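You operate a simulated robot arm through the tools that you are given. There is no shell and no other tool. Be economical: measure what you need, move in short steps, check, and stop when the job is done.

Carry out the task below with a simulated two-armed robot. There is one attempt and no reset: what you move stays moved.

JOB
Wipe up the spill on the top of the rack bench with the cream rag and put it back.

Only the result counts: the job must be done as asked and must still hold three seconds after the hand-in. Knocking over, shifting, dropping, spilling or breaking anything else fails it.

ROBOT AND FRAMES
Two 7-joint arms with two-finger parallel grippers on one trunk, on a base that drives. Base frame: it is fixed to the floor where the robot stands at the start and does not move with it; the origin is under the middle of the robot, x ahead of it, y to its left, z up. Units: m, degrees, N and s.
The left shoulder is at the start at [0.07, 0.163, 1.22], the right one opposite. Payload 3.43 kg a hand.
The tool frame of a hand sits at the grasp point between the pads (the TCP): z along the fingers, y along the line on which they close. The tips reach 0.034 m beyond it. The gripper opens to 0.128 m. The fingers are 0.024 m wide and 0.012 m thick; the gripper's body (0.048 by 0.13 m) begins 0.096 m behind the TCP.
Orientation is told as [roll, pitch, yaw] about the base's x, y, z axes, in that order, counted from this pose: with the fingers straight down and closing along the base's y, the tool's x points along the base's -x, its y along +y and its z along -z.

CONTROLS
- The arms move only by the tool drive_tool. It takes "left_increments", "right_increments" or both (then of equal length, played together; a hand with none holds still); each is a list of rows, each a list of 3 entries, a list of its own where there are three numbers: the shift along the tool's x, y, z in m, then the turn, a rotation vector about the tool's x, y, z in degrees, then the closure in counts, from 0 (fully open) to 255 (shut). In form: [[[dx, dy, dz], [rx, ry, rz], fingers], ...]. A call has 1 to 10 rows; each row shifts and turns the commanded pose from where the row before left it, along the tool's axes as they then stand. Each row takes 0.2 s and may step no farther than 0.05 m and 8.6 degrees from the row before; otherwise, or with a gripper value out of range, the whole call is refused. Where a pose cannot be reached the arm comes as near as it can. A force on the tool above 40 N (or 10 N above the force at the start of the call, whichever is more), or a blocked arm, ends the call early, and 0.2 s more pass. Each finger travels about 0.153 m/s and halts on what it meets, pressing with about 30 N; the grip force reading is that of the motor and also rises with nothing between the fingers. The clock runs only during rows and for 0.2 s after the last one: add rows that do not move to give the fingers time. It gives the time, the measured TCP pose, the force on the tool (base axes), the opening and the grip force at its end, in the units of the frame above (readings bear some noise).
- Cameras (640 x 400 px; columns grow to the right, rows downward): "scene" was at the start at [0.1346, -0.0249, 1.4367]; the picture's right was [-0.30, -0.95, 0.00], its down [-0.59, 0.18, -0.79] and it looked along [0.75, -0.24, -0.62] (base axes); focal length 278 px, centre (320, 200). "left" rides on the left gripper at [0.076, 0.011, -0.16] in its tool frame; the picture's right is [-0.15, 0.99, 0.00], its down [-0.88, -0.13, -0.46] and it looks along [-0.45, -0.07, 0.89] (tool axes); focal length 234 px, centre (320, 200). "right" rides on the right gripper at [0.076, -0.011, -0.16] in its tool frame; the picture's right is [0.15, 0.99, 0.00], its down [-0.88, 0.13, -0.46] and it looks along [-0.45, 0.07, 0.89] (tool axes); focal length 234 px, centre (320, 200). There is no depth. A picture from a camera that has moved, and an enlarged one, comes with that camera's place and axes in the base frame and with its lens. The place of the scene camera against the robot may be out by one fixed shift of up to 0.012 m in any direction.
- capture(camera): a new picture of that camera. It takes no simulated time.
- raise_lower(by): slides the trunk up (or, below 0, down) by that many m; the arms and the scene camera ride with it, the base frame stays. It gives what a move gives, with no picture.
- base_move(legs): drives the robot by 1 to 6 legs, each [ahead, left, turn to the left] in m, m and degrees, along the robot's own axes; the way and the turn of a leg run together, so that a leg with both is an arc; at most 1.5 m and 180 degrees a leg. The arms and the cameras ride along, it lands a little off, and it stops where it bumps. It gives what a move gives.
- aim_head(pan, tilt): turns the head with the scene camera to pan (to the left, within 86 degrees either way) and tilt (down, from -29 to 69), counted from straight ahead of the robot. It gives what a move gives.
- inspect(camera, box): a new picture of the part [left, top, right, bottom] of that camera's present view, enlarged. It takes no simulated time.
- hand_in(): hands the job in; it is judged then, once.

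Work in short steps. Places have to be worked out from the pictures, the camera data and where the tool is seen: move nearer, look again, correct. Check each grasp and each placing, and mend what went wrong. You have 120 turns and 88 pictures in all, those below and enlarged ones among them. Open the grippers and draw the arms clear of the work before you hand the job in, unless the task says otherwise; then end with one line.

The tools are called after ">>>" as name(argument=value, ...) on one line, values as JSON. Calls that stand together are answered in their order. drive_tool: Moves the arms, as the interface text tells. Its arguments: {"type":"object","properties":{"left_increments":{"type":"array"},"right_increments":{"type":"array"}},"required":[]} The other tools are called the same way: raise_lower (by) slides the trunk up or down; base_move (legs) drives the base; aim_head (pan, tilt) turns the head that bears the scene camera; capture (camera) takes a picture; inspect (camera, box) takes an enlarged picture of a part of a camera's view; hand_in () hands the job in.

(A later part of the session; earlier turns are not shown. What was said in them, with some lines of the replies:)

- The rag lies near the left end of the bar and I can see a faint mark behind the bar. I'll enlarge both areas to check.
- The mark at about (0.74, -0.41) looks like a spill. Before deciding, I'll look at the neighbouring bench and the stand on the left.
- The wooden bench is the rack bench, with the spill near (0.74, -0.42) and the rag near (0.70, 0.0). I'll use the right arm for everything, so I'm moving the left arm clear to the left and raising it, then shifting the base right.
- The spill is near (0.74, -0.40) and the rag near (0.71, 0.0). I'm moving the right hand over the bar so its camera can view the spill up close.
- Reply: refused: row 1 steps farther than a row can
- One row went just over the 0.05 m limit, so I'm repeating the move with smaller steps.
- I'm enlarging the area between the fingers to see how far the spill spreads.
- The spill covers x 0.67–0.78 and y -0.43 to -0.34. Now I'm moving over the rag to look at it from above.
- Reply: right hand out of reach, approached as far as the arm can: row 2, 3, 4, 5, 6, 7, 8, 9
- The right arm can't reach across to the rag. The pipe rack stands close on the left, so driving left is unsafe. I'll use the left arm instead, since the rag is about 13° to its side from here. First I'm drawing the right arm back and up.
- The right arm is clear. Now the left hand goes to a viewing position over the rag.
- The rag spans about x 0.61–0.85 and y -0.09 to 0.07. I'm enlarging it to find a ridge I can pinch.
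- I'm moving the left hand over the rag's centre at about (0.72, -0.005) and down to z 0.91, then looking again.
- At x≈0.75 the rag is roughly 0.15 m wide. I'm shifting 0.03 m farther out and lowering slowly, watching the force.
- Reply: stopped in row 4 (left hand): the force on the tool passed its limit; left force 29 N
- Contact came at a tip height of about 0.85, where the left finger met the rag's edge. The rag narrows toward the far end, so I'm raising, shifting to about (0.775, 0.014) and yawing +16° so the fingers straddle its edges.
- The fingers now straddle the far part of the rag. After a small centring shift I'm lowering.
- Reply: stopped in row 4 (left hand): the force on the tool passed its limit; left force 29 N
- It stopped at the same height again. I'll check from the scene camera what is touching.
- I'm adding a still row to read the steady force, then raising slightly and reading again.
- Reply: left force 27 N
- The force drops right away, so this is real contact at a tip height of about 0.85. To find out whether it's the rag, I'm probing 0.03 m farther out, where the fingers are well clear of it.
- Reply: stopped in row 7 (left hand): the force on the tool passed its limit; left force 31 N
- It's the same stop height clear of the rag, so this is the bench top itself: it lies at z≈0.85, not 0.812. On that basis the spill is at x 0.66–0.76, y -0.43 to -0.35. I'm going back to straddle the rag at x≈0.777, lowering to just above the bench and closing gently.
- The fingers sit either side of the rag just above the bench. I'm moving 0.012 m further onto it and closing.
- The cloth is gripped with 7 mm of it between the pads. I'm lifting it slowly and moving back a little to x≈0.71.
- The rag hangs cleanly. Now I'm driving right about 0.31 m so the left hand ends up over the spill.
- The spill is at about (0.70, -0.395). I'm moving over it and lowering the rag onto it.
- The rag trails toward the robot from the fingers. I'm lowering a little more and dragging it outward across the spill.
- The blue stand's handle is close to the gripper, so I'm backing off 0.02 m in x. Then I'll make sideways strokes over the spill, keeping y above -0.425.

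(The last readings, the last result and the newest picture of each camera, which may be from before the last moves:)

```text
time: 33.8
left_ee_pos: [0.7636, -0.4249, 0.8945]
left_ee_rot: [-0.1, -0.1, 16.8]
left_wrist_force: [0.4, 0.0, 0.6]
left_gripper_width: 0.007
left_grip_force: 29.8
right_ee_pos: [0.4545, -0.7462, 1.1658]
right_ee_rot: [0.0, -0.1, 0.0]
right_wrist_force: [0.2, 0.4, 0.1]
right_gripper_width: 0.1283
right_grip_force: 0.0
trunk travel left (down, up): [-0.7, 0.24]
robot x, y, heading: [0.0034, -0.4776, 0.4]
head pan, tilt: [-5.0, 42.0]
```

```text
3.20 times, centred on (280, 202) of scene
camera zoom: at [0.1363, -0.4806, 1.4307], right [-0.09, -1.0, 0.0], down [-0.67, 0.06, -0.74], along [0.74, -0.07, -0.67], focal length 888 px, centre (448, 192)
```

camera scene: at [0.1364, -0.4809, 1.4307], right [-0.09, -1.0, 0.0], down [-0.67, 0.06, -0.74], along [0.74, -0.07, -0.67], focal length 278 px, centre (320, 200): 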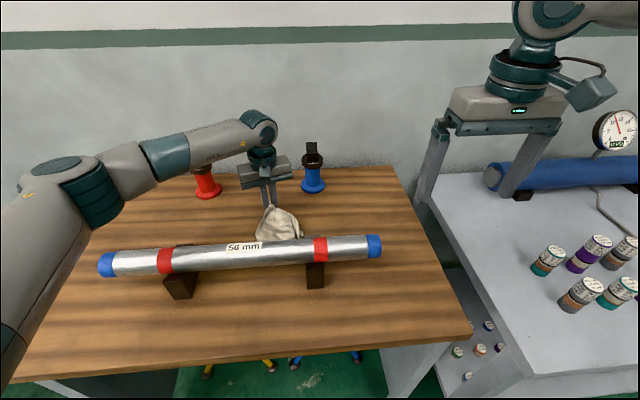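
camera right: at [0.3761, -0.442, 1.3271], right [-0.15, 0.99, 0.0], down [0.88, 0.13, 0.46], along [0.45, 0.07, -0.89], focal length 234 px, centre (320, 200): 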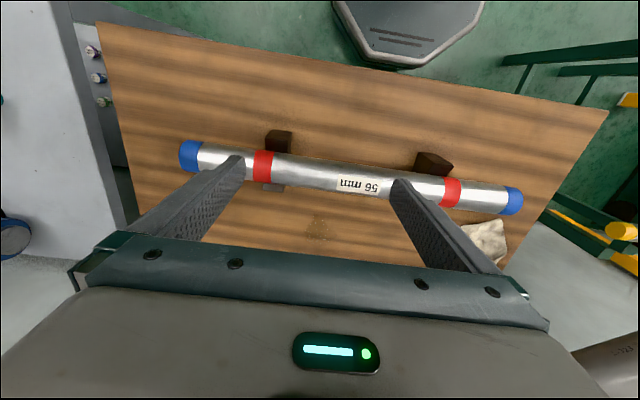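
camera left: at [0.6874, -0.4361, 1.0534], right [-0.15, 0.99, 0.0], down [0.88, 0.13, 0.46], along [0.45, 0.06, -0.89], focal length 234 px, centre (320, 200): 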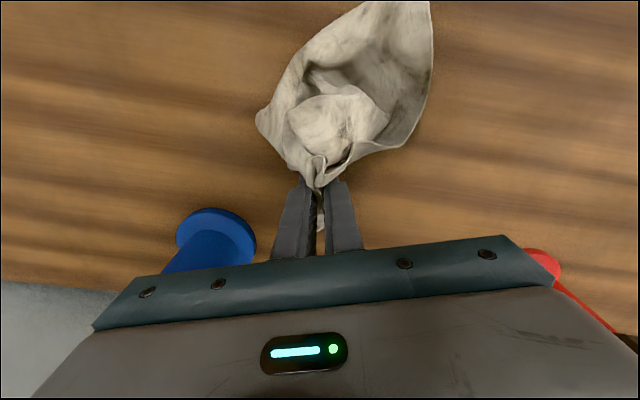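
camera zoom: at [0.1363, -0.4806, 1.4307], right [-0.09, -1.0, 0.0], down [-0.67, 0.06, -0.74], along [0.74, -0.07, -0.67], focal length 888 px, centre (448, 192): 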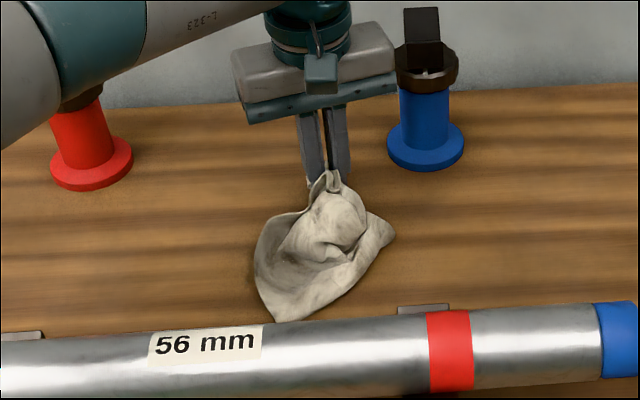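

No spill shows around the rag. I'm raising it clear and moving aside to check the bench.

>>> drive_tool(left_increments=[[[-0.0058, 0.0191, -0.02], [0, 0, 0], 255], [[-0.0058, 0.0191, -0.02], [0, 0, 0], 255], [[0, 0, -0.03], [0, 0, 0], 255], [[0, 0, -0.03], [0, 0, 0], 255], [[0, 0, -0.03], [0, 0, 0], 255], [[0, 0, -0.03], [0, 0, 0], 255], [[0, 0, -0.03], [0, 0, 0], 255], [[0, 0, -0.03], [0, 0, 0], 255], [[-0.0087, 0.029, -0.01], [0, 0, 0], 255], [[-0.0087, 0.029, -0.01], [0, 0, 0], 255]])

>>> inspect(camera="scene", box=[200, 170, 360, 260])

>>> capture(camera="scene")

```text
time: 36.0
left_ee_pos: [0.7613, -0.3211, 1.1335]
left_ee_rot: [-0.3, -0.1, 16.7]
left_wrist_force: [-0.6, -0.1, -0.3]
left_gripper_width: 0.0069
left_grip_force: 30.3
right_ee_pos: [0.4523, -0.746, 1.1656]
right_ee_rot: [-0.1, 0.0, 0.0]
right_wrist_force: [-0.1, 1.0, -0.4]
right_gripper_width: 0.128
right_grip_force: 0.0
trunk travel left (down, up): [-0.7, 0.24]
robot x, y, heading: [-0.0016, -0.4769, -0.1]
head pan, tilt: [-5.0, 42.0]
```

```text
4.00 times, centred on (280, 215) of scene
camera zoom: at [0.1358, -0.4791, 1.4307], right [-0.09, -1.0, 0.0], down [-0.67, 0.06, -0.74], along [0.74, -0.07, -0.67], focal length 1110 px, centre (480, 140)
```

zoom: 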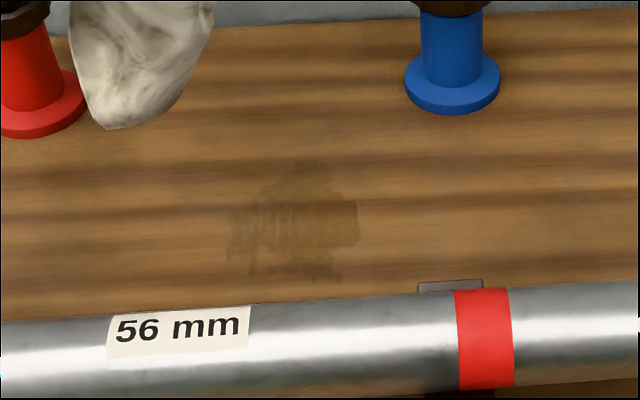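

```text
50 pictures are left
camera scene: at [0.1358, -0.4791, 1.4307], right [-0.09, -1.0, 0.0], down [-0.67, 0.06, -0.74], along [0.74, -0.07, -0.67], focal length 278 px, centre (320, 200)
```

scene: 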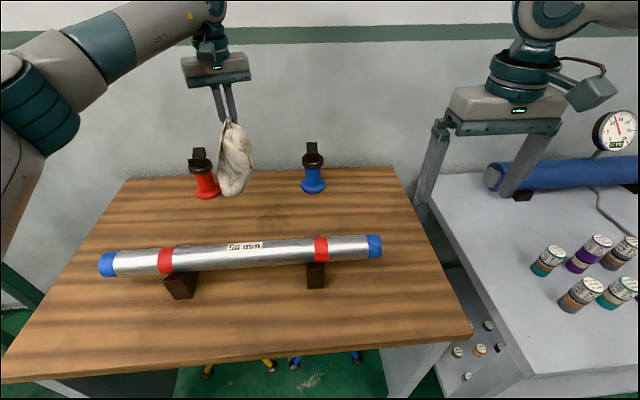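

The spill is thinner, but a residue remains at x 0.645–0.76, y -0.445 to -0.35. I'm lowering the rag again, with more pressure this time, for denser strokes.

>>> drive_tool(left_increments=[[[0.027, -0.019, 0], [0, 0, 0], 255], [[0.027, -0.019, 0.02], [0, 0, 0], 255], [[0.027, -0.019, 0.03], [0, 0, 0], 255], [[0, 0, 0.035], [0, 0, 0], 255], [[0, 0, 0.035], [0, 0, 0], 255], [[0, 0, 0.035], [0, 0, 0], 255], [[0, 0, 0.035], [0, 0, 0], 255], [[0, 0, 0.03], [0, 0, 0], 255], [[0, 0, 0.02], [0, 0, 0], 255], [[0, 0, 0.005], [0, 0, 0], 255]])

>>> drive_tool(left_increments=[[[-0.0182, -0.0055, 0], [0, 0, 0], 255], [[-0.0182, -0.0055, 0], [0, 0, 0], 255], [[-0.0182, -0.0055, 0], [0, 0, 0], 255], [[-0.0182, -0.0055, 0], [0, 0, 0], 255], [[-0.0058, 0.0191, 0], [0, 0, 0], 255], [[-0.0029, 0.0096, 0], [0, 0, 0], 255], [[0.0182, 0.0055, 0], [0, 0, 0], 255], [[0.0182, 0.0055, 0], [0, 0, 0], 255], [[0.0182, 0.0055, 0], [0, 0, 0], 255], [[0.0182, 0.0055, 0], [0, 0, 0], 255]])

>>> capture(camera="left")

```text
time: 38.2
left_ee_pos: [0.7004, -0.4013, 0.8876]
left_ee_rot: [-0.2, 0.0, 16.8]
left_wrist_force: [0.5, -0.3, 0.8]
left_gripper_width: 0.007
left_grip_force: 30.1
right_ee_pos: [0.4542, -0.7473, 1.1657]
right_ee_rot: [0.0, 0.0, 0.0]
right_wrist_force: [0.8, -0.4, 0.1]
right_gripper_width: 0.128
right_grip_force: 0.0
trunk travel left (down, up): [-0.7, 0.24]
robot x, y, heading: [0.0009, -0.477, -0.1]
head pan, tilt: [-5.0, 42.0]
```

```text
time: 40.4
left_ee_pos: [0.6983, -0.371, 0.8885]
left_ee_rot: [-0.2, -0.1, 16.7]
left_wrist_force: [0.6, 0.3, 0.0]
left_gripper_width: 0.0072
left_grip_force: 30.2
right_ee_pos: [0.4536, -0.7459, 1.166]
right_ee_rot: [0.0, 0.0, 0.0]
right_wrist_force: [0.1, -0.2, -0.4]
right_gripper_width: 0.1281
right_grip_force: 0.2
trunk travel left (down, up): [-0.7, 0.24]
robot x, y, heading: [0.0026, -0.4765, -0.1]
head pan, tilt: [-5.0, 42.0]
```

```text
49 pictures are left
camera left: at [0.6228, -0.3813, 1.0479], right [-0.14, 0.99, 0.0], down [0.88, 0.13, 0.46], along [0.45, 0.06, -0.89], focal length 234 px, centre (320, 200)
```

left: 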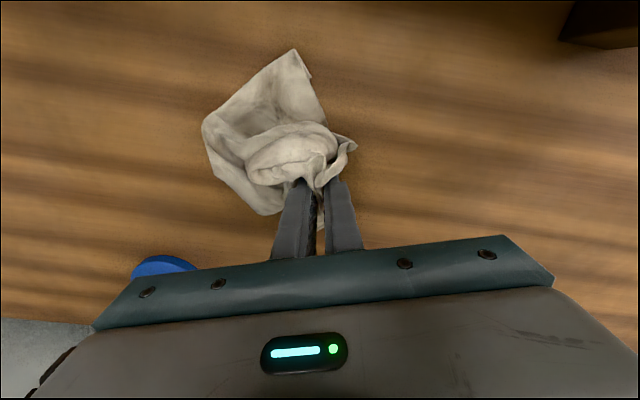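

The cloth is now bunched around the fingertips. I'm running a raster of sideways strokes over the whole residue.

>>> drive_tool(left_increments=[[[0.0117, -0.0382, 0], [0, 0, 0], 255], [[0.0102, -0.0335, 0], [0, 0, 0], 255], [[-0.0287, -0.0088, 0], [0, 0, 0], 255], [[-0.0123, 0.0402, 0], [0, 0, 0], 255], [[-0.0123, 0.0402, 0], [0, 0, 0], 255], [[-0.0287, -0.0088, 0], [0, 0, 0], 255], [[0.0117, -0.0382, 0], [0, 0, 0], 255], [[0.0088, -0.0287, 0], [0, 0, 0], 255], [[-0.019, -0.0058, 0], [0, 0, 0], 255], [[-0.0102, 0.0335, 0], [0, 0, 0], 255]])

>>> drive_tool(left_increments=[[[-0.0102, 0.0335, 0], [0, 0, 0], 255], [[0.0287, 0.0088, 0], [0, 0, 0], 255], [[0.0117, -0.0382, 0], [0, 0, 0], 255], [[0.0117, -0.0382, 0], [0, 0, 0], 255], [[0.0287, 0.0088, 0], [0, 0, 0], 255], [[-0.0117, 0.0382, 0], [0, 0, 0], 255], [[-0.0117, 0.0382, 0], [0, 0, 0], 255], [[0.0287, 0.0088, 0], [0, 0, 0], 255], [[0.0117, -0.0382, 0], [0, 0, 0], 255], [[0.0117, -0.0382, 0], [0, 0, 0], 255]])

>>> capture(camera="left")

>>> inspect(camera="scene", box=[200, 170, 360, 260])

```text
time: 42.6
left_ee_pos: [0.7801, -0.396, 0.8899]
left_ee_rot: [-0.3, 0.0, 16.6]
left_wrist_force: [-0.7, -1.1, -1.0]
left_gripper_width: 0.0069
left_grip_force: 30.3
right_ee_pos: [0.4536, -0.7444, 1.1672]
right_ee_rot: [-0.2, 0.0, 0.1]
right_wrist_force: [-0.7, 0.1, 0.3]
right_gripper_width: 0.1282
right_grip_force: 0.1
trunk travel left (down, up): [-0.7, 0.24]
robot x, y, heading: [0.0019, -0.4751, 0.0]
head pan, tilt: [-5.0, 42.0]
```

```text
time: 44.8
left_ee_pos: [0.6882, -0.4438, 0.8857]
left_ee_rot: [-0.1, 0.0, 16.8]
left_wrist_force: [-0.6, 0.8, 0.9]
left_gripper_width: 0.0071
left_grip_force: 30.9
right_ee_pos: [0.4546, -0.7476, 1.1647]
right_ee_rot: [0.0, 0.0, 0.0]
right_wrist_force: [0.4, 0.2, -0.4]
right_gripper_width: 0.1278
right_grip_force: 0.1
trunk travel left (down, up): [-0.7, 0.24]
robot x, y, heading: [-0.0003, -0.4736, -0.0]
head pan, tilt: [-5.0, 42.0]
```

```text
48 pictures are left
camera left: at [0.612, -0.4546, 1.0453], right [-0.15, 0.99, 0.0], down [0.88, 0.13, 0.46], along [0.45, 0.06, -0.89], focal length 234 px, centre (320, 200)
```

left: 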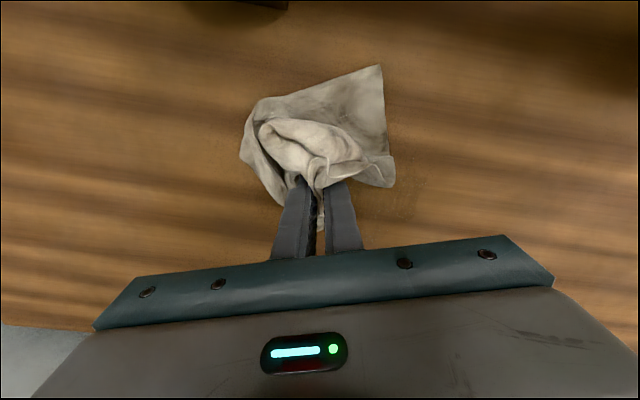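

```text
4.00 times, centred on (280, 215) of scene
camera zoom: at [0.1362, -0.4821, 1.4307], right [-0.09, -1.0, 0.0], down [-0.67, 0.06, -0.74], along [0.74, -0.06, -0.67], focal length 1110 px, centre (480, 140)
```

zoom: 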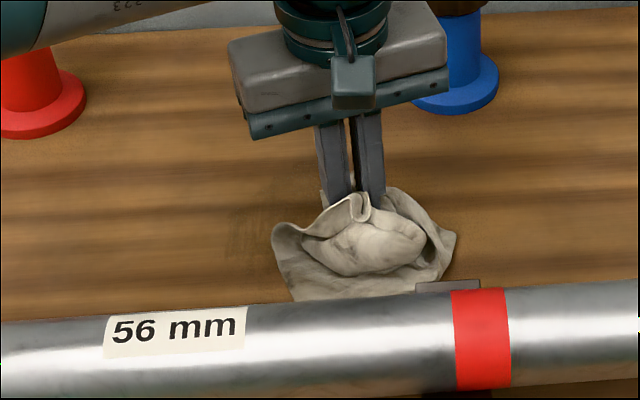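

Some residue still shows near (0.69, -0.36). I'm making in-and-out strokes along x at y -0.41, -0.38, -0.355 and -0.33, then looking again.

>>> drive_tool(left_increments=[[[-0.0088, 0.0287, 0], [0, 0, 0], 255], [[-0.0382, -0.0117, 0], [0, 0, 0], 255], [[-0.0382, -0.0117, 0], [0, 0, 0], 255], [[-0.0088, 0.0287, 0], [0, 0, 0], 255], [[0.0382, 0.0117, 0], [0, 0, 0], 255], [[0.0382, 0.0117, 0], [0, 0, 0], 255], [[-0.0073, 0.0239, 0], [0, 0, 0], 255], [[-0.0382, -0.0117, 0], [0, 0, 0], 255], [[-0.0382, -0.0117, 0], [0, 0, 0], 255], [[-0.0073, 0.0239, 0], [0, 0, 0], 255]])

>>> drive_tool(left_increments=[[[0.0382, 0.0117, 0], [0, 0, 0], 255], [[0.0382, 0.0117, 0], [0, 0, 0], 255], [[0.0102, -0.0335, 0], [0, 0, 0], 255], [[0.0102, -0.0335, 0], [0, 0, 0], 255], [[-0.0191, -0.0058, 0], [0, 0, 0], 255], [[-0.0117, 0.0382, 0], [0, 0, 0], 255], [[-0.0117, 0.0382, 0], [0, 0, 0], 255], [[-0.0117, 0.0382, 0], [0, 0, 0], 255], [[-0.0117, 0.0382, 0], [0, 0, 0], 255], [[0, 0, 0], [0, 0, 0], 255]])

>>> inspect(camera="scene", box=[200, 170, 360, 260])

```text
time: 47.0
left_ee_pos: [0.7706, -0.3294, 0.8886]
left_ee_rot: [-0.3, 0.1, 16.7]
left_wrist_force: [-0.5, -0.6, -0.1]
left_gripper_width: 0.0072
left_grip_force: 29.9
right_ee_pos: [0.4539, -0.7433, 1.166]
right_ee_rot: [-0.1, 0.1, -0.1]
right_wrist_force: [0.0, 0.8, 0.0]
right_gripper_width: 0.1278
right_grip_force: 0.1
trunk travel left (down, up): [-0.7, 0.24]
robot x, y, heading: [-0.0012, -0.4727, -0.2]
head pan, tilt: [-5.0, 42.0]
```

```text
time: 49.2
left_ee_pos: [0.7134, -0.2417, 0.8873]
left_ee_rot: [-0.1, 0.0, 16.7]
left_wrist_force: [-0.4, 0.2, 0.5]
left_gripper_width: 0.0071
left_grip_force: 29.7
right_ee_pos: [0.4541, -0.7476, 1.1648]
right_ee_rot: [0.0, 0.0, 0.0]
right_wrist_force: [-0.1, 0.1, 0.5]
right_gripper_width: 0.1278
right_grip_force: 0.1
trunk travel left (down, up): [-0.7, 0.24]
robot x, y, heading: [-0.0001, -0.4769, -0.1]
head pan, tilt: [-5.0, 42.0]
```

```text
4.00 times, centred on (280, 215) of scene
camera zoom: at [0.1365, -0.4818, 1.4307], right [-0.09, -1.0, 0.0], down [-0.67, 0.06, -0.74], along [0.74, -0.06, -0.67], focal length 1110 px, centre (480, 140)
```

zoom: 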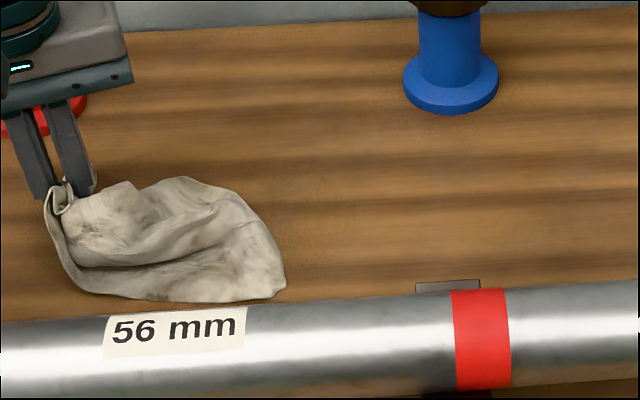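

The uncovered bench looks clean. I'm raising the rag to view the rest of the area.

>>> drive_tool(left_increments=[[[0, 0, -0.03], [0, 0, 0], 255], [[0, 0, -0.03], [0, 0, 0], 255], [[0, 0, -0.03], [0, 0, 0], 255], [[0, 0, -0.03], [0, 0, 0], 255], [[0, 0, -0.03], [0, 0, 0], 255], [[0, 0, -0.03], [0, 0, 0], 255], [[0, 0, -0.03], [0, 0, 0], 255], [[0, 0, -0.03], [0, 0, 0], 255], [[0, 0, 0], [0, 0, 0], 255]])

>>> inspect(camera="scene", box=[200, 170, 360, 260])

>>> inspect(camera="scene", box=[230, 190, 330, 250])

```text
time: 51.2
left_ee_pos: [0.7102, -0.2407, 1.1266]
left_ee_rot: [-0.2, 0.1, 16.8]
left_wrist_force: [-1.1, 0.6, -0.4]
left_gripper_width: 0.0073
left_grip_force: 29.8
right_ee_pos: [0.4548, -0.7481, 1.1643]
right_ee_rot: [0.0, 0.0, 0.0]
right_wrist_force: [0.7, -0.7, 0.2]
right_gripper_width: 0.1275
right_grip_force: 0.2
trunk travel left (down, up): [-0.7, 0.24]
robot x, y, heading: [0.0001, -0.4758, -0.0]
head pan, tilt: [-5.0, 42.0]
```

```text
4.00 times, centred on (280, 215) of scene
camera zoom: at [0.1366, -0.4805, 1.4306], right [-0.09, -1.0, 0.0], down [-0.67, 0.06, -0.74], along [0.74, -0.07, -0.67], focal length 1110 px, centre (480, 140)
```

zoom: 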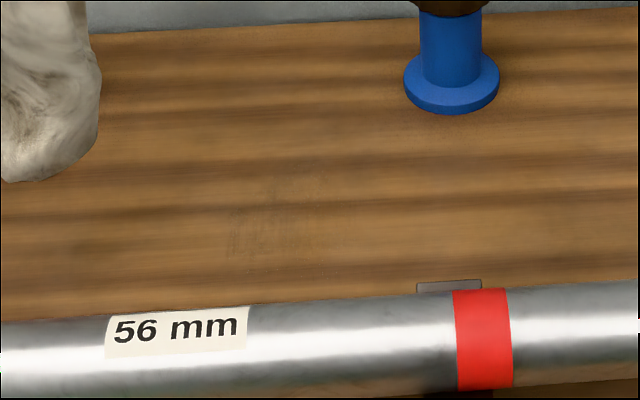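

```text
6.40 times, centred on (280, 220) of scene
camera zoom: at [0.1366, -0.4805, 1.4306], right [-0.09, -1.0, 0.0], down [-0.67, 0.06, -0.74], along [0.74, -0.07, -0.67], focal length 1776 px, centre (576, 72)
```

zoom: 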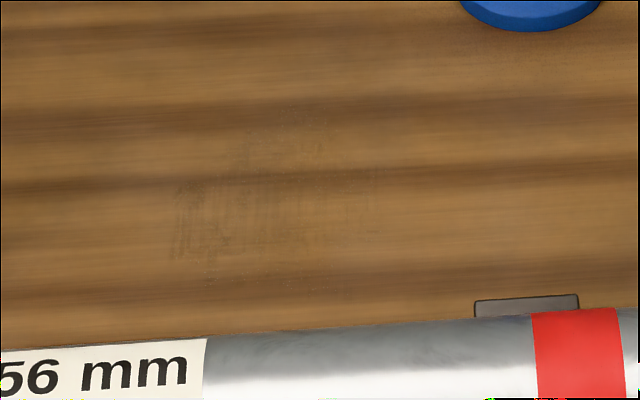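

Only a faint trace is left, at about x 0.67–0.75, y -0.40 to -0.345. I'm wiping once more with a finer raster there.

>>> drive_tool(left_increments=[[[0.019, -0.0392, 0], [0, 0, 0], 255], [[0.019, -0.0392, 0], [0, 0, 0], 255], [[0.019, -0.0392, 0], [0, 0, 0], 255], [[0, 0, 0.035], [0, 0, 0], 255], [[0, 0, 0.04], [0, 0, 0], 255], [[0, 0, 0.04], [0, 0, 0], 255], [[0, 0, 0.04], [0, 0, 0], 255], [[0, 0, 0.04], [0, 0, 0], 255], [[0, 0, 0.03], [0, 0, 0], 255], [[0, 0, 0.0145], [0, 0, 0], 255]])

>>> drive_tool(left_increments=[[[-0.0117, 0.0382, 0], [0, 0, 0], 255], [[-0.0143, -0.0044, 0], [0, 0, 0], 255], [[0.0117, -0.0382, 0], [0, 0, 0], 255], [[0.0088, -0.0287, 0], [0, 0, 0], 255], [[-0.0143, -0.0044, 0], [0, 0, 0], 255], [[-0.0117, 0.0382, 0], [0, 0, 0], 255], [[-0.0117, 0.0382, 0], [0, 0, 0], 255], [[-0.0143, -0.0044, 0], [0, 0, 0], 255], [[0.0117, -0.0382, 0], [0, 0, 0], 255], [[0.0117, -0.0382, 0], [0, 0, 0], 255]])

>>> drive_tool(left_increments=[[[-0.0143, -0.0044, 0], [0, 0, 0], 255], [[-0.0117, 0.0382, 0], [0, 0, 0], 255], [[-0.0117, 0.0382, 0], [0, 0, 0], 255], [[-0.0143, -0.0044, 0], [0, 0, 0], 255], [[0.0117, -0.0382, 0], [0, 0, 0], 255], [[0.0117, -0.0382, 0], [0, 0, 0], 255], [[0.0382, 0.0117, 0], [0, 0, 0], 255], [[0.0382, 0.0117, 0], [0, 0, 0], 255], [[-0.0044, 0.0143, 0], [0, 0, 0], 255], [[-0.0382, -0.0117, 0], [0, 0, 0], 255]])

>>> drive_tool(left_increments=[[[-0.0382, -0.0117, 0], [0, 0, 0], 255], [[-0.0044, 0.0143, 0], [0, 0, 0], 255], [[0.0382, 0.0117, 0], [0, 0, 0], 255], [[0.0382, 0.0117, 0], [0, 0, 0], 255], [[-0.0044, 0.0143, 0], [0, 0, 0], 255], [[-0.0382, -0.0117, 0], [0, 0, 0], 255], [[-0.0382, -0.0117, 0], [0, 0, 0], 255], [[-0.0044, 0.0143, 0], [0, 0, 0], 255], [[0.0382, 0.0117, 0], [0, 0, 0], 255], [[0.0382, 0.0117, 0], [0, 0, 0], 255]])

>>> capture(camera="left")

```text
time: 53.4
left_ee_pos: [0.6906, -0.3685, 0.8874]
left_ee_rot: [-0.2, 0.0, 16.7]
left_wrist_force: [-0.5, 0.9, 2.1]
left_gripper_width: 0.0074
left_grip_force: 29.8
right_ee_pos: [0.4559, -0.7454, 1.1656]
right_ee_rot: [0.1, 0.0, 0.1]
right_wrist_force: [0.6, -0.4, -0.7]
right_gripper_width: 0.1278
right_grip_force: 0.0
trunk travel left (down, up): [-0.7, 0.24]
robot x, y, heading: [-0.0008, -0.4774, 0.3]
head pan, tilt: [-5.0, 42.0]
```

```text
time: 55.6
left_ee_pos: [0.7394, -0.3996, 0.8902]
left_ee_rot: [-0.1, 0.0, 16.8]
left_wrist_force: [0.1, -1.1, -0.6]
left_gripper_width: 0.0072
left_grip_force: 29.4
right_ee_pos: [0.4552, -0.7469, 1.1641]
right_ee_rot: [0.0, 0.0, -0.1]
right_wrist_force: [0.2, -0.9, -0.2]
right_gripper_width: 0.1282
right_grip_force: 0.0
trunk travel left (down, up): [-0.7, 0.24]
robot x, y, heading: [0.0018, -0.4706, 0.3]
head pan, tilt: [-5.0, 42.0]
```

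```text
time: 57.8
left_ee_pos: [0.7286, -0.3866, 0.8885]
left_ee_rot: [0.0, 0.1, 16.8]
left_wrist_force: [-0.3, -0.6, 0.0]
left_gripper_width: 0.0072
left_grip_force: 30.0
right_ee_pos: [0.4559, -0.7484, 1.1642]
right_ee_rot: [0.1, 0.1, -0.1]
right_wrist_force: [-0.1, -0.5, 0.6]
right_gripper_width: 0.128
right_grip_force: 0.0
trunk travel left (down, up): [-0.7, 0.24]
robot x, y, heading: [-0.0032, -0.4726, -0.1]
head pan, tilt: [-5.0, 42.0]
```

```text
time: 60.0
left_ee_pos: [0.6836, -0.3428, 0.8877]
left_ee_rot: [-0.2, -0.1, 16.9]
left_wrist_force: [0.1, 0.6, -0.4]
left_gripper_width: 0.0071
left_grip_force: 29.8
right_ee_pos: [0.454, -0.7459, 1.166]
right_ee_rot: [0.0, 0.0, 0.1]
right_wrist_force: [-0.1, 0.3, -0.6]
right_gripper_width: 0.1279
right_grip_force: 0.1
trunk travel left (down, up): [-0.7, 0.24]
robot x, y, heading: [-0.0018, -0.4722, -0.1]
head pan, tilt: [-5.0, 42.0]
```

```text
43 pictures are left
camera left: at [0.6075, -0.3541, 1.047], right [-0.14, 0.99, 0.0], down [0.88, 0.13, 0.46], along [0.45, 0.06, -0.89], focal length 234 px, centre (320, 200)
```

left: 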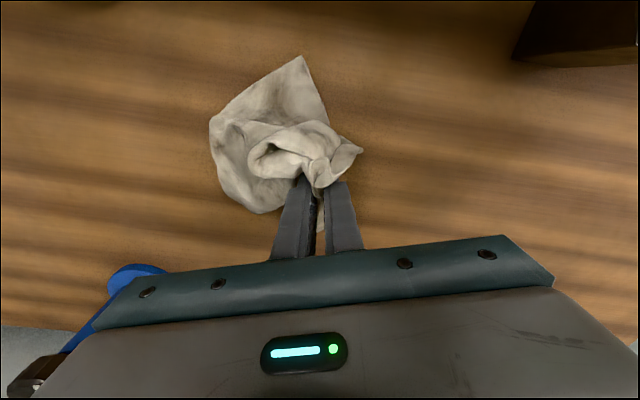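

Now I'm dragging the rag sideways off the area, then lifting to check it.

>>> drive_tool(left_increments=[[[-0.0117, 0.0382, 0], [0, 0, 0], 255], [[-0.0117, 0.0382, 0], [0, 0, 0], 255], [[-0.0088, 0.0287, -0.03], [0, 0, 0], 255], [[0, 0, -0.035], [0, 0, 0], 255], [[0, 0, -0.035], [0, 0, 0], 255], [[0, 0, -0.035], [0, 0, 0], 255], [[0, 0, -0.035], [0, 0, 0], 255], [[0, 0, -0.035], [0, 0, 0], 255], [[0, 0, -0.035], [0, 0, 0], 255], [[0, 0, 0], [0, 0, 0], 255]])

>>> inspect(camera="scene", box=[230, 190, 330, 250])

>>> inspect(camera="left", box=[0, 0, 320, 200])

```text
time: 62.2
left_ee_pos: [0.6887, -0.2328, 1.1267]
left_ee_rot: [-0.3, 0.1, 16.7]
left_wrist_force: [0.1, 0.0, 0.1]
left_gripper_width: 0.0075
left_grip_force: 30.0
right_ee_pos: [0.455, -0.7457, 1.1653]
right_ee_rot: [0.0, 0.0, 0.0]
right_wrist_force: [1.3, -0.3, 0.2]
right_gripper_width: 0.1282
right_grip_force: 0.0
trunk travel left (down, up): [-0.7, 0.24]
robot x, y, heading: [-0.0004, -0.4759, -0.2]
head pan, tilt: [-5.0, 42.0]
```

```text
6.40 times, centred on (280, 220) of scene
camera zoom: at [0.1367, -0.4805, 1.4306], right [-0.09, -1.0, 0.0], down [-0.67, 0.06, -0.74], along [0.74, -0.07, -0.67], focal length 1776 px, centre (576, 72)
```

zoom: 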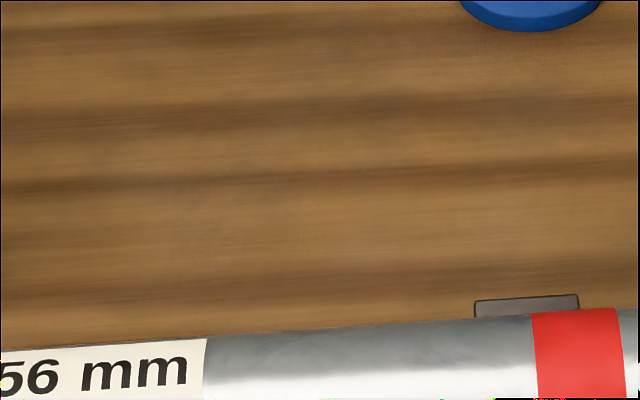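

```text
2.00 times, centred on (160, 100) of left
camera zoom: at [0.6125, -0.2423, 1.2861], right [-0.14, 0.99, 0.0], down [0.88, 0.13, 0.45], along [0.45, 0.06, -0.89], focal length 468 px, centre (640, 400)
```

zoom: 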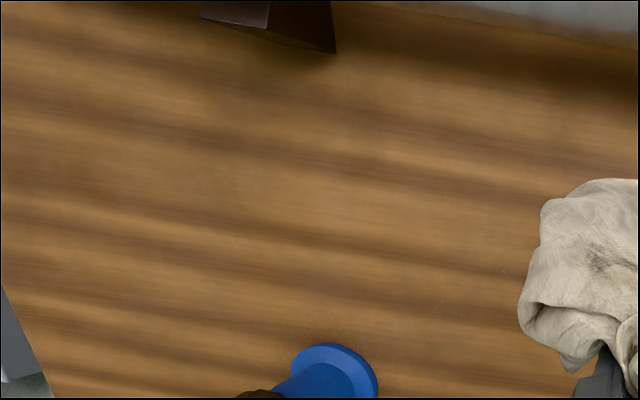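

It's almost gone, with a few specks near (0.69, -0.365). One more short pass there for safety.

>>> drive_tool(left_increments=[[[0.012, -0.0382, 0], [0, 0, 0], 255], [[0.012, -0.0382, 0], [0, 0, 0], 255], [[0.012, -0.0382, 0], [0, 0, 0], 255], [[0, 0, 0.035], [0, 0, 0], 255], [[0, 0, 0.04], [0, 0, 0], 255], [[0, 0, 0.04], [0, 0, 0], 255], [[0, 0, 0.04], [0, 0, 0], 255], [[0, 0, 0.04], [0, 0, 0], 255], [[0, 0, 0.03], [0, 0, 0], 255], [[0, 0, 0.014], [0, 0, 0], 255]])

>>> drive_tool(left_increments=[[[-0.0287, -0.0088, 0], [0, 0, 0], 255], [[-0.0287, -0.0088, 0], [0, 0, 0], 255], [[-0.0058, 0.0191, 0], [0, 0, 0], 255], [[0.0382, 0.0117, 0], [0, 0, 0], 255], [[0.0382, 0.0117, 0], [0, 0, 0], 255], [[0.0088, -0.0287, 0], [0, 0, 0], 255], [[-0.0117, 0.0382, 0], [0, 0, 0], 255], [[-0.0143, -0.0044, 0], [0, 0, 0], 255], [[0.0117, -0.0382, 0], [0, 0, 0], 255], [[0.0058, -0.0191, 0], [0, 0, 0], 255]])

>>> drive_tool(left_increments=[[[-0.0143, -0.0044, 0], [0, 0, 0], 255], [[-0.0117, 0.0382, 0], [0, 0, 0], 255], [[-0.0088, 0.0287, 0], [0, 0, 0], 255], [[-0.0143, -0.0044, 0], [0, 0, 0], 255], [[0.0117, -0.0382, 0], [0, 0, 0], 255], [[0.0088, -0.0287, 0], [0, 0, 0], 255], [[-0.0143, -0.0044, 0], [0, 0, 0], 255], [[-0.0117, 0.0382, 0], [0, 0, 0], 255], [[-0.0117, 0.0382, 0], [0, 0, 0], 255], [[-0.0117, 0.0382, 0], [0, 0, 0], 255]])

>>> drive_tool(left_increments=[[[0, 0.0, -0.03], [0, 0, 0], 255], [[0, 0, -0.035], [0, 0, 0], 255], [[0, 0, -0.035], [0, 0, 0], 255], [[0, 0, -0.035], [0, 0, 0], 255], [[0, 0, -0.035], [0, 0, 0], 255], [[0, 0, -0.035], [0, 0, 0], 255], [[0, 0, -0.035], [0, 0, 0], 255], [[0, 0, 0], [0, 0, 0], 255]])

>>> inspect(camera="scene", box=[230, 190, 330, 250])

>>> capture(camera="scene")

```text
time: 64.4
left_ee_pos: [0.6851, -0.351, 0.8918]
left_ee_rot: [-0.3, 0.0, 16.9]
left_wrist_force: [-0.1, 0.1, -0.1]
left_gripper_width: 0.0073
left_grip_force: 29.9
right_ee_pos: [0.4545, -0.7465, 1.1656]
right_ee_rot: [0.0, 0.0, 0.0]
right_wrist_force: [-0.2, -0.5, 0.1]
right_gripper_width: 0.1281
right_grip_force: 0.0
trunk travel left (down, up): [-0.7, 0.24]
robot x, y, heading: [-0.0005, -0.4733, 0.1]
head pan, tilt: [-5.0, 42.0]
```

```text
time: 66.6
left_ee_pos: [0.6796, -0.3834, 0.8891]
left_ee_rot: [-0.2, -0.1, 16.8]
left_wrist_force: [-0.8, 0.6, 0.4]
left_gripper_width: 0.0074
left_grip_force: 29.9
right_ee_pos: [0.4548, -0.7453, 1.1658]
right_ee_rot: [0.0, 0.0, -0.1]
right_wrist_force: [-0.3, -0.5, 0.5]
right_gripper_width: 0.1279
right_grip_force: 0.0
trunk travel left (down, up): [-0.7, 0.24]
robot x, y, heading: [0.0031, -0.4772, -0.3]
head pan, tilt: [-5.0, 42.0]
```

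```text
time: 68.8
left_ee_pos: [0.7268, -0.263, 0.8874]
left_ee_rot: [-0.2, 0.1, 16.8]
left_wrist_force: [0.4, -0.4, -0.3]
left_gripper_width: 0.0071
left_grip_force: 30.4
right_ee_pos: [0.4551, -0.7455, 1.1664]
right_ee_rot: [-0.1, 0.1, 0.0]
right_wrist_force: [0.3, 0.6, 0.9]
right_gripper_width: 0.1281
right_grip_force: 0.1
trunk travel left (down, up): [-0.7, 0.24]
robot x, y, heading: [-0.0008, -0.4761, 0.2]
head pan, tilt: [-5.0, 42.0]
```

```text
time: 70.6
left_ee_pos: [0.7276, -0.2636, 1.1303]
left_ee_rot: [-0.2, 0.1, 16.6]
left_wrist_force: [-0.1, 0.3, -0.2]
left_gripper_width: 0.0074
left_grip_force: 29.7
right_ee_pos: [0.4538, -0.7465, 1.1657]
right_ee_rot: [0.0, 0.1, 0.0]
right_wrist_force: [0.5, 0.1, 0.0]
right_gripper_width: 0.128
right_grip_force: 0.1
trunk travel left (down, up): [-0.7, 0.24]
robot x, y, heading: [0.0032, -0.4769, -0.3]
head pan, tilt: [-5.0, 42.0]
```

```text
6.40 times, centred on (280, 220) of scene
camera zoom: at [0.1368, -0.4805, 1.4306], right [-0.09, -1.0, 0.0], down [-0.67, 0.06, -0.74], along [0.74, -0.07, -0.67], focal length 1776 px, centre (576, 72)
```

zoom: 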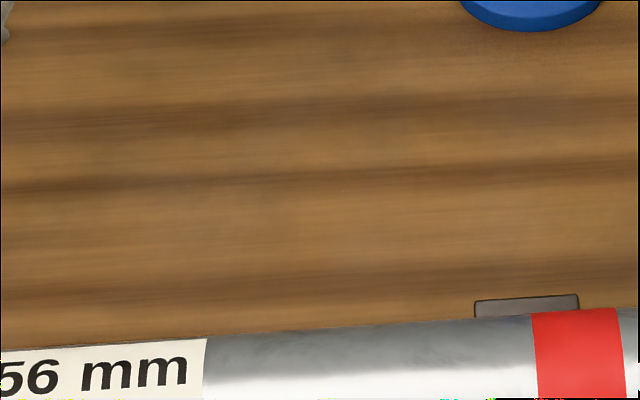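

```text
39 pictures are left
camera scene: at [0.1368, -0.4805, 1.4306], right [-0.09, -1.0, 0.0], down [-0.67, 0.06, -0.74], along [0.74, -0.07, -0.67], focal length 278 px, centre (320, 200)
```

scene: 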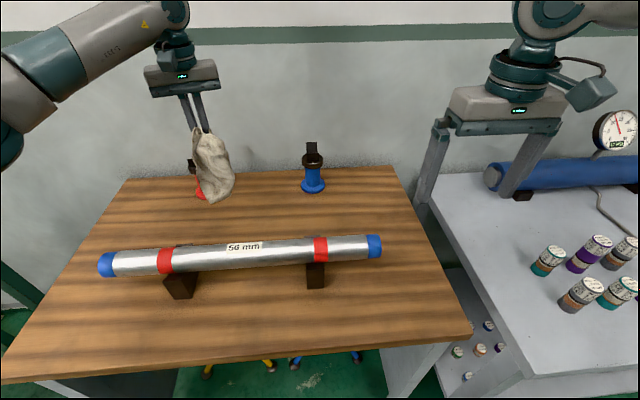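

The spill is gone. I'm driving back left so the rag returns to its original place.

>>> base_move(legs=[[0, 0.15, 0], [0, 0.165, 0]])

>>> capture(camera="scene")

```text
time: 73.0
left_ee_pos: [0.7266, 0.0494, 1.1299]
left_ee_rot: [-0.1, 0.0, 16.5]
left_wrist_force: [-0.2, 0.2, 0.5]
left_gripper_width: 0.0074
left_grip_force: 30.2
right_ee_pos: [0.455, -0.4324, 1.1645]
right_ee_rot: [0.1, 0.0, -0.1]
right_wrist_force: [-1.0, -1.5, 0.2]
right_gripper_width: 0.128
right_grip_force: 0.2
trunk travel left (down, up): [-0.7, 0.24]
robot x, y, heading: [-0.0001, -0.1577, 0.1]
head pan, tilt: [-5.0, 42.0]
```

```text
38 pictures are left
camera scene: at [0.1367, -0.1661, 1.4307], right [-0.09, -1.0, 0.0], down [-0.67, 0.06, -0.74], along [0.74, -0.07, -0.67], focal length 278 px, centre (320, 200)
```

scene: 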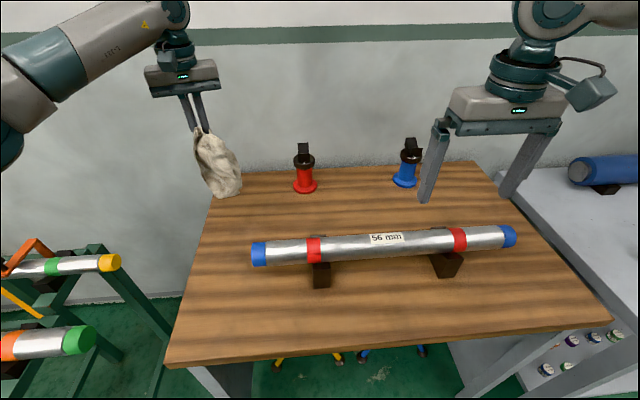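

Lowering over the original place and drawing the hand out to x≈0.765 as the cloth lands, so it lies as before.

>>> drive_tool(left_increments=[[[0.0131, -0.043, 0], [0, 0, 0], 255], [[0, 0, 0.03], [0, 0, 0], 255], [[0, 0, 0.03], [0, 0, 0], 255], [[0, 0, 0.03], [0, 0, 0], 255], [[0, 0, 0.03], [0, 0, 0], 255], [[0, 0, 0.03], [0, 0, 0], 255], [[-0.0124, -0.0038, 0.03], [0, 0, 0], 255], [[-0.0124, -0.0038, 0.03], [0, 0, 0], 255], [[-0.0124, -0.0038, 0.025], [0, 0, 0], 255], [[0, 0, 0], [0, 0, 0], 255]])

>>> capture(camera="left")

>>> capture(camera="scene")

```text
time: 75.2
left_ee_pos: [0.764, 0.0062, 0.8931]
left_ee_rot: [-0.2, -0.1, 16.5]
left_wrist_force: [-0.3, 0.0, -0.3]
left_gripper_width: 0.0075
left_grip_force: 30.0
right_ee_pos: [0.4546, -0.4313, 1.1667]
right_ee_rot: [0.0, 0.0, -0.1]
right_wrist_force: [-0.6, 0.6, -0.2]
right_gripper_width: 0.1277
right_grip_force: 0.1
trunk travel left (down, up): [-0.7, 0.24]
robot x, y, heading: [-0.0005, -0.1588, -0.1]
head pan, tilt: [-5.0, 42.0]
```

```text
37 pictures are left
camera left: at [0.6876, -0.004, 1.0532], right [-0.14, 0.99, 0.0], down [0.88, 0.13, 0.46], along [0.45, 0.06, -0.89], focal length 234 px, centre (320, 200)
```

left: 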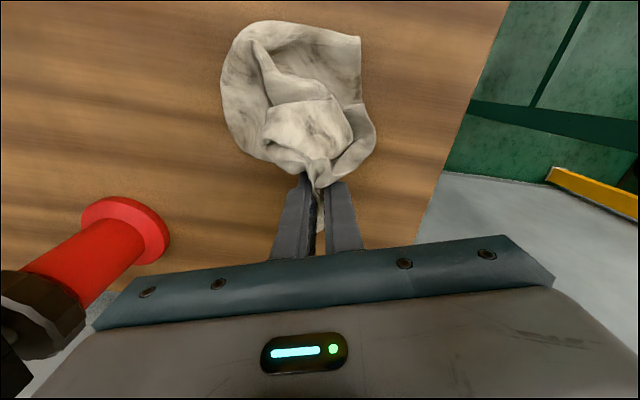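

```text
36 pictures are left
camera scene: at [0.1364, -0.1637, 1.4307], right [-0.09, -1.0, 0.0], down [-0.67, 0.06, -0.74], along [0.74, -0.07, -0.67], focal length 278 px, centre (320, 200)
```

scene: 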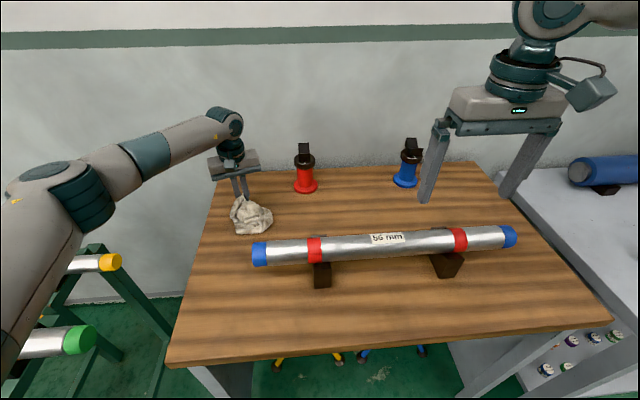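

The rag lies within about 2 cm of its original place. I'm nudging it 1.5 cm to the left and 1 cm toward the robot, then releasing and rising.

>>> drive_tool(left_increments=[[[0.0052, 0.0172, 0], [0, 0, 0], 255], [[0, 0, 0], [0, 0, 0], 200], [[0, 0, 0], [0, 0, 0], 120], [[0, 0, 0], [0, 0, 0], 40], [[0, 0, 0], [0, 0, 0], 0], [[0, 0, 0], [0, 0, 0], 0]])

>>> drive_tool(left_increments=[[[0, 0, -0.015], [0, 0, 0], 0], [[0, 0, -0.03], [0, 0, 0], 0], [[0, 0, -0.04], [0, 0, 0], 0], [[0, 0, -0.04], [0, 0, 0], 0], [[0, 0, -0.04], [0, 0, 0], 0], [[0, 0, -0.04], [0, 0, 0], 0], [[0.03, 0.02, -0.03], [0, 0, 0], 0], [[0.04, 0.02, 0], [0, 0, 0], 0], [[0.04, 0.02, 0], [0, 0, 0], 0], [[0.04, 0.02, 0], [0, 0, 0], 0]])

>>> capture(camera="scene")

```text
time: 76.6
left_ee_pos: [0.7547, 0.0221, 0.8941]
left_ee_rot: [-0.2, -0.1, 16.5]
left_wrist_force: [0.6, 0.0, 0.1]
left_gripper_width: 0.1281
left_grip_force: 0.0
right_ee_pos: [0.4555, -0.4306, 1.165]
right_ee_rot: [-0.1, -0.1, 0.0]
right_wrist_force: [-0.4, 0.2, 1.1]
right_gripper_width: 0.1279
right_grip_force: 0.0
trunk travel left (down, up): [-0.7, 0.24]
robot x, y, heading: [0.0014, -0.1553, 0.0]
head pan, tilt: [-5.0, 42.0]
```

```text
time: 78.8
left_ee_pos: [0.5902, 0.0592, 1.1336]
left_ee_rot: [-0.2, 0.0, 16.6]
left_wrist_force: [-1.3, 0.7, 0.7]
left_gripper_width: 0.128
left_grip_force: 0.0
right_ee_pos: [0.4544, -0.4286, 1.1654]
right_ee_rot: [0.1, -0.1, -0.1]
right_wrist_force: [-0.4, 0.9, -0.2]
right_gripper_width: 0.1282
right_grip_force: 0.0
trunk travel left (down, up): [-0.7, 0.24]
robot x, y, heading: [0.0015, -0.1552, -0.2]
head pan, tilt: [-5.0, 42.0]
```

```text
35 pictures are left
camera scene: at [0.1351, -0.1624, 1.4309], right [-0.09, -1.0, 0.0], down [-0.67, 0.06, -0.74], along [0.74, -0.07, -0.67], focal length 278 px, centre (320, 200)
```

scene: 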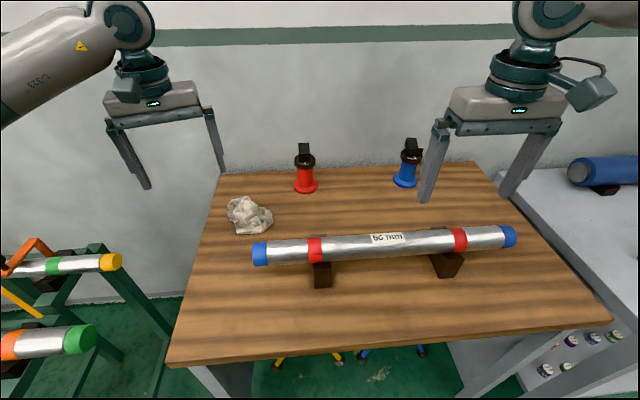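

The rag lies back in place, within about 2 cm of where it started. I'm drawing the arm further clear and making a last check of the bench.

>>> drive_tool(left_increments=[[[0.04, 0.02, 0], [0, 0, 0], 0], [[0.04, 0.02, 0], [0, 0, 0], 0], [[0.03, 0.03, 0], [0, 0, 0], 0], [[0, 0.03, 0], [0, 0, 0], 0], [[0, 0, 0], [0, 0, 0], 0]])

>>> inspect(camera="scene", box=[320, 175, 440, 245])

>>> inspect(camera="scene", box=[200, 160, 360, 260])

```text
time: 80.0
left_ee_pos: [0.4586, 0.1194, 1.1319]
left_ee_rot: [-0.1, -0.1, 16.5]
left_wrist_force: [0.7, -0.3, -0.5]
left_gripper_width: 0.1278
left_grip_force: 0.0
right_ee_pos: [0.4546, -0.432, 1.1646]
right_ee_rot: [0.0, 0.0, -0.2]
right_wrist_force: [0.4, 0.3, -0.8]
right_gripper_width: 0.128
right_grip_force: 0.0
trunk travel left (down, up): [-0.7, 0.24]
robot x, y, heading: [0.0006, -0.1579, -0.1]
head pan, tilt: [-5.0, 42.0]
```

```text
5.33 times, centred on (380, 210) of scene
camera zoom: at [0.1375, -0.1648, 1.4306], right [-0.09, -1.0, 0.0], down [-0.67, 0.06, -0.74], along [0.74, -0.07, -0.67], focal length 1480 px, centre (0, 147)
```

zoom: 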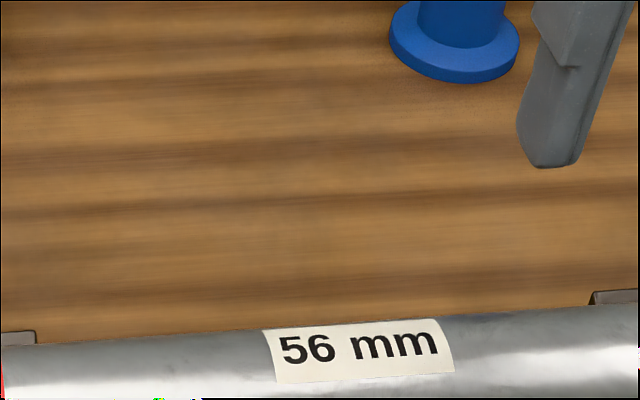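

```text
4.00 times, centred on (280, 210) of scene
camera zoom: at [0.1375, -0.1648, 1.4306], right [-0.09, -1.0, 0.0], down [-0.67, 0.06, -0.74], along [0.74, -0.07, -0.67], focal length 1110 px, centre (480, 160)
```

zoom: 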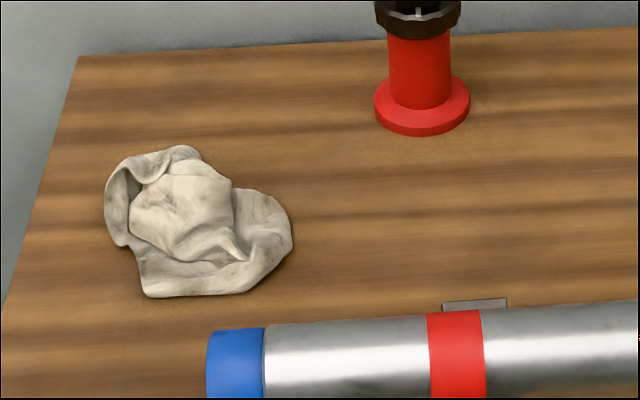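

The bench is clean, the rag is back and everything else is undisturbed. Handing in.

>>> hand_in()

```text
The job is handed in.
```

I wiped the spill off the rack bench and put the cream rag back within about 2 cm of where it started; in the last pictures the bench is clean and nothing else looks moved.
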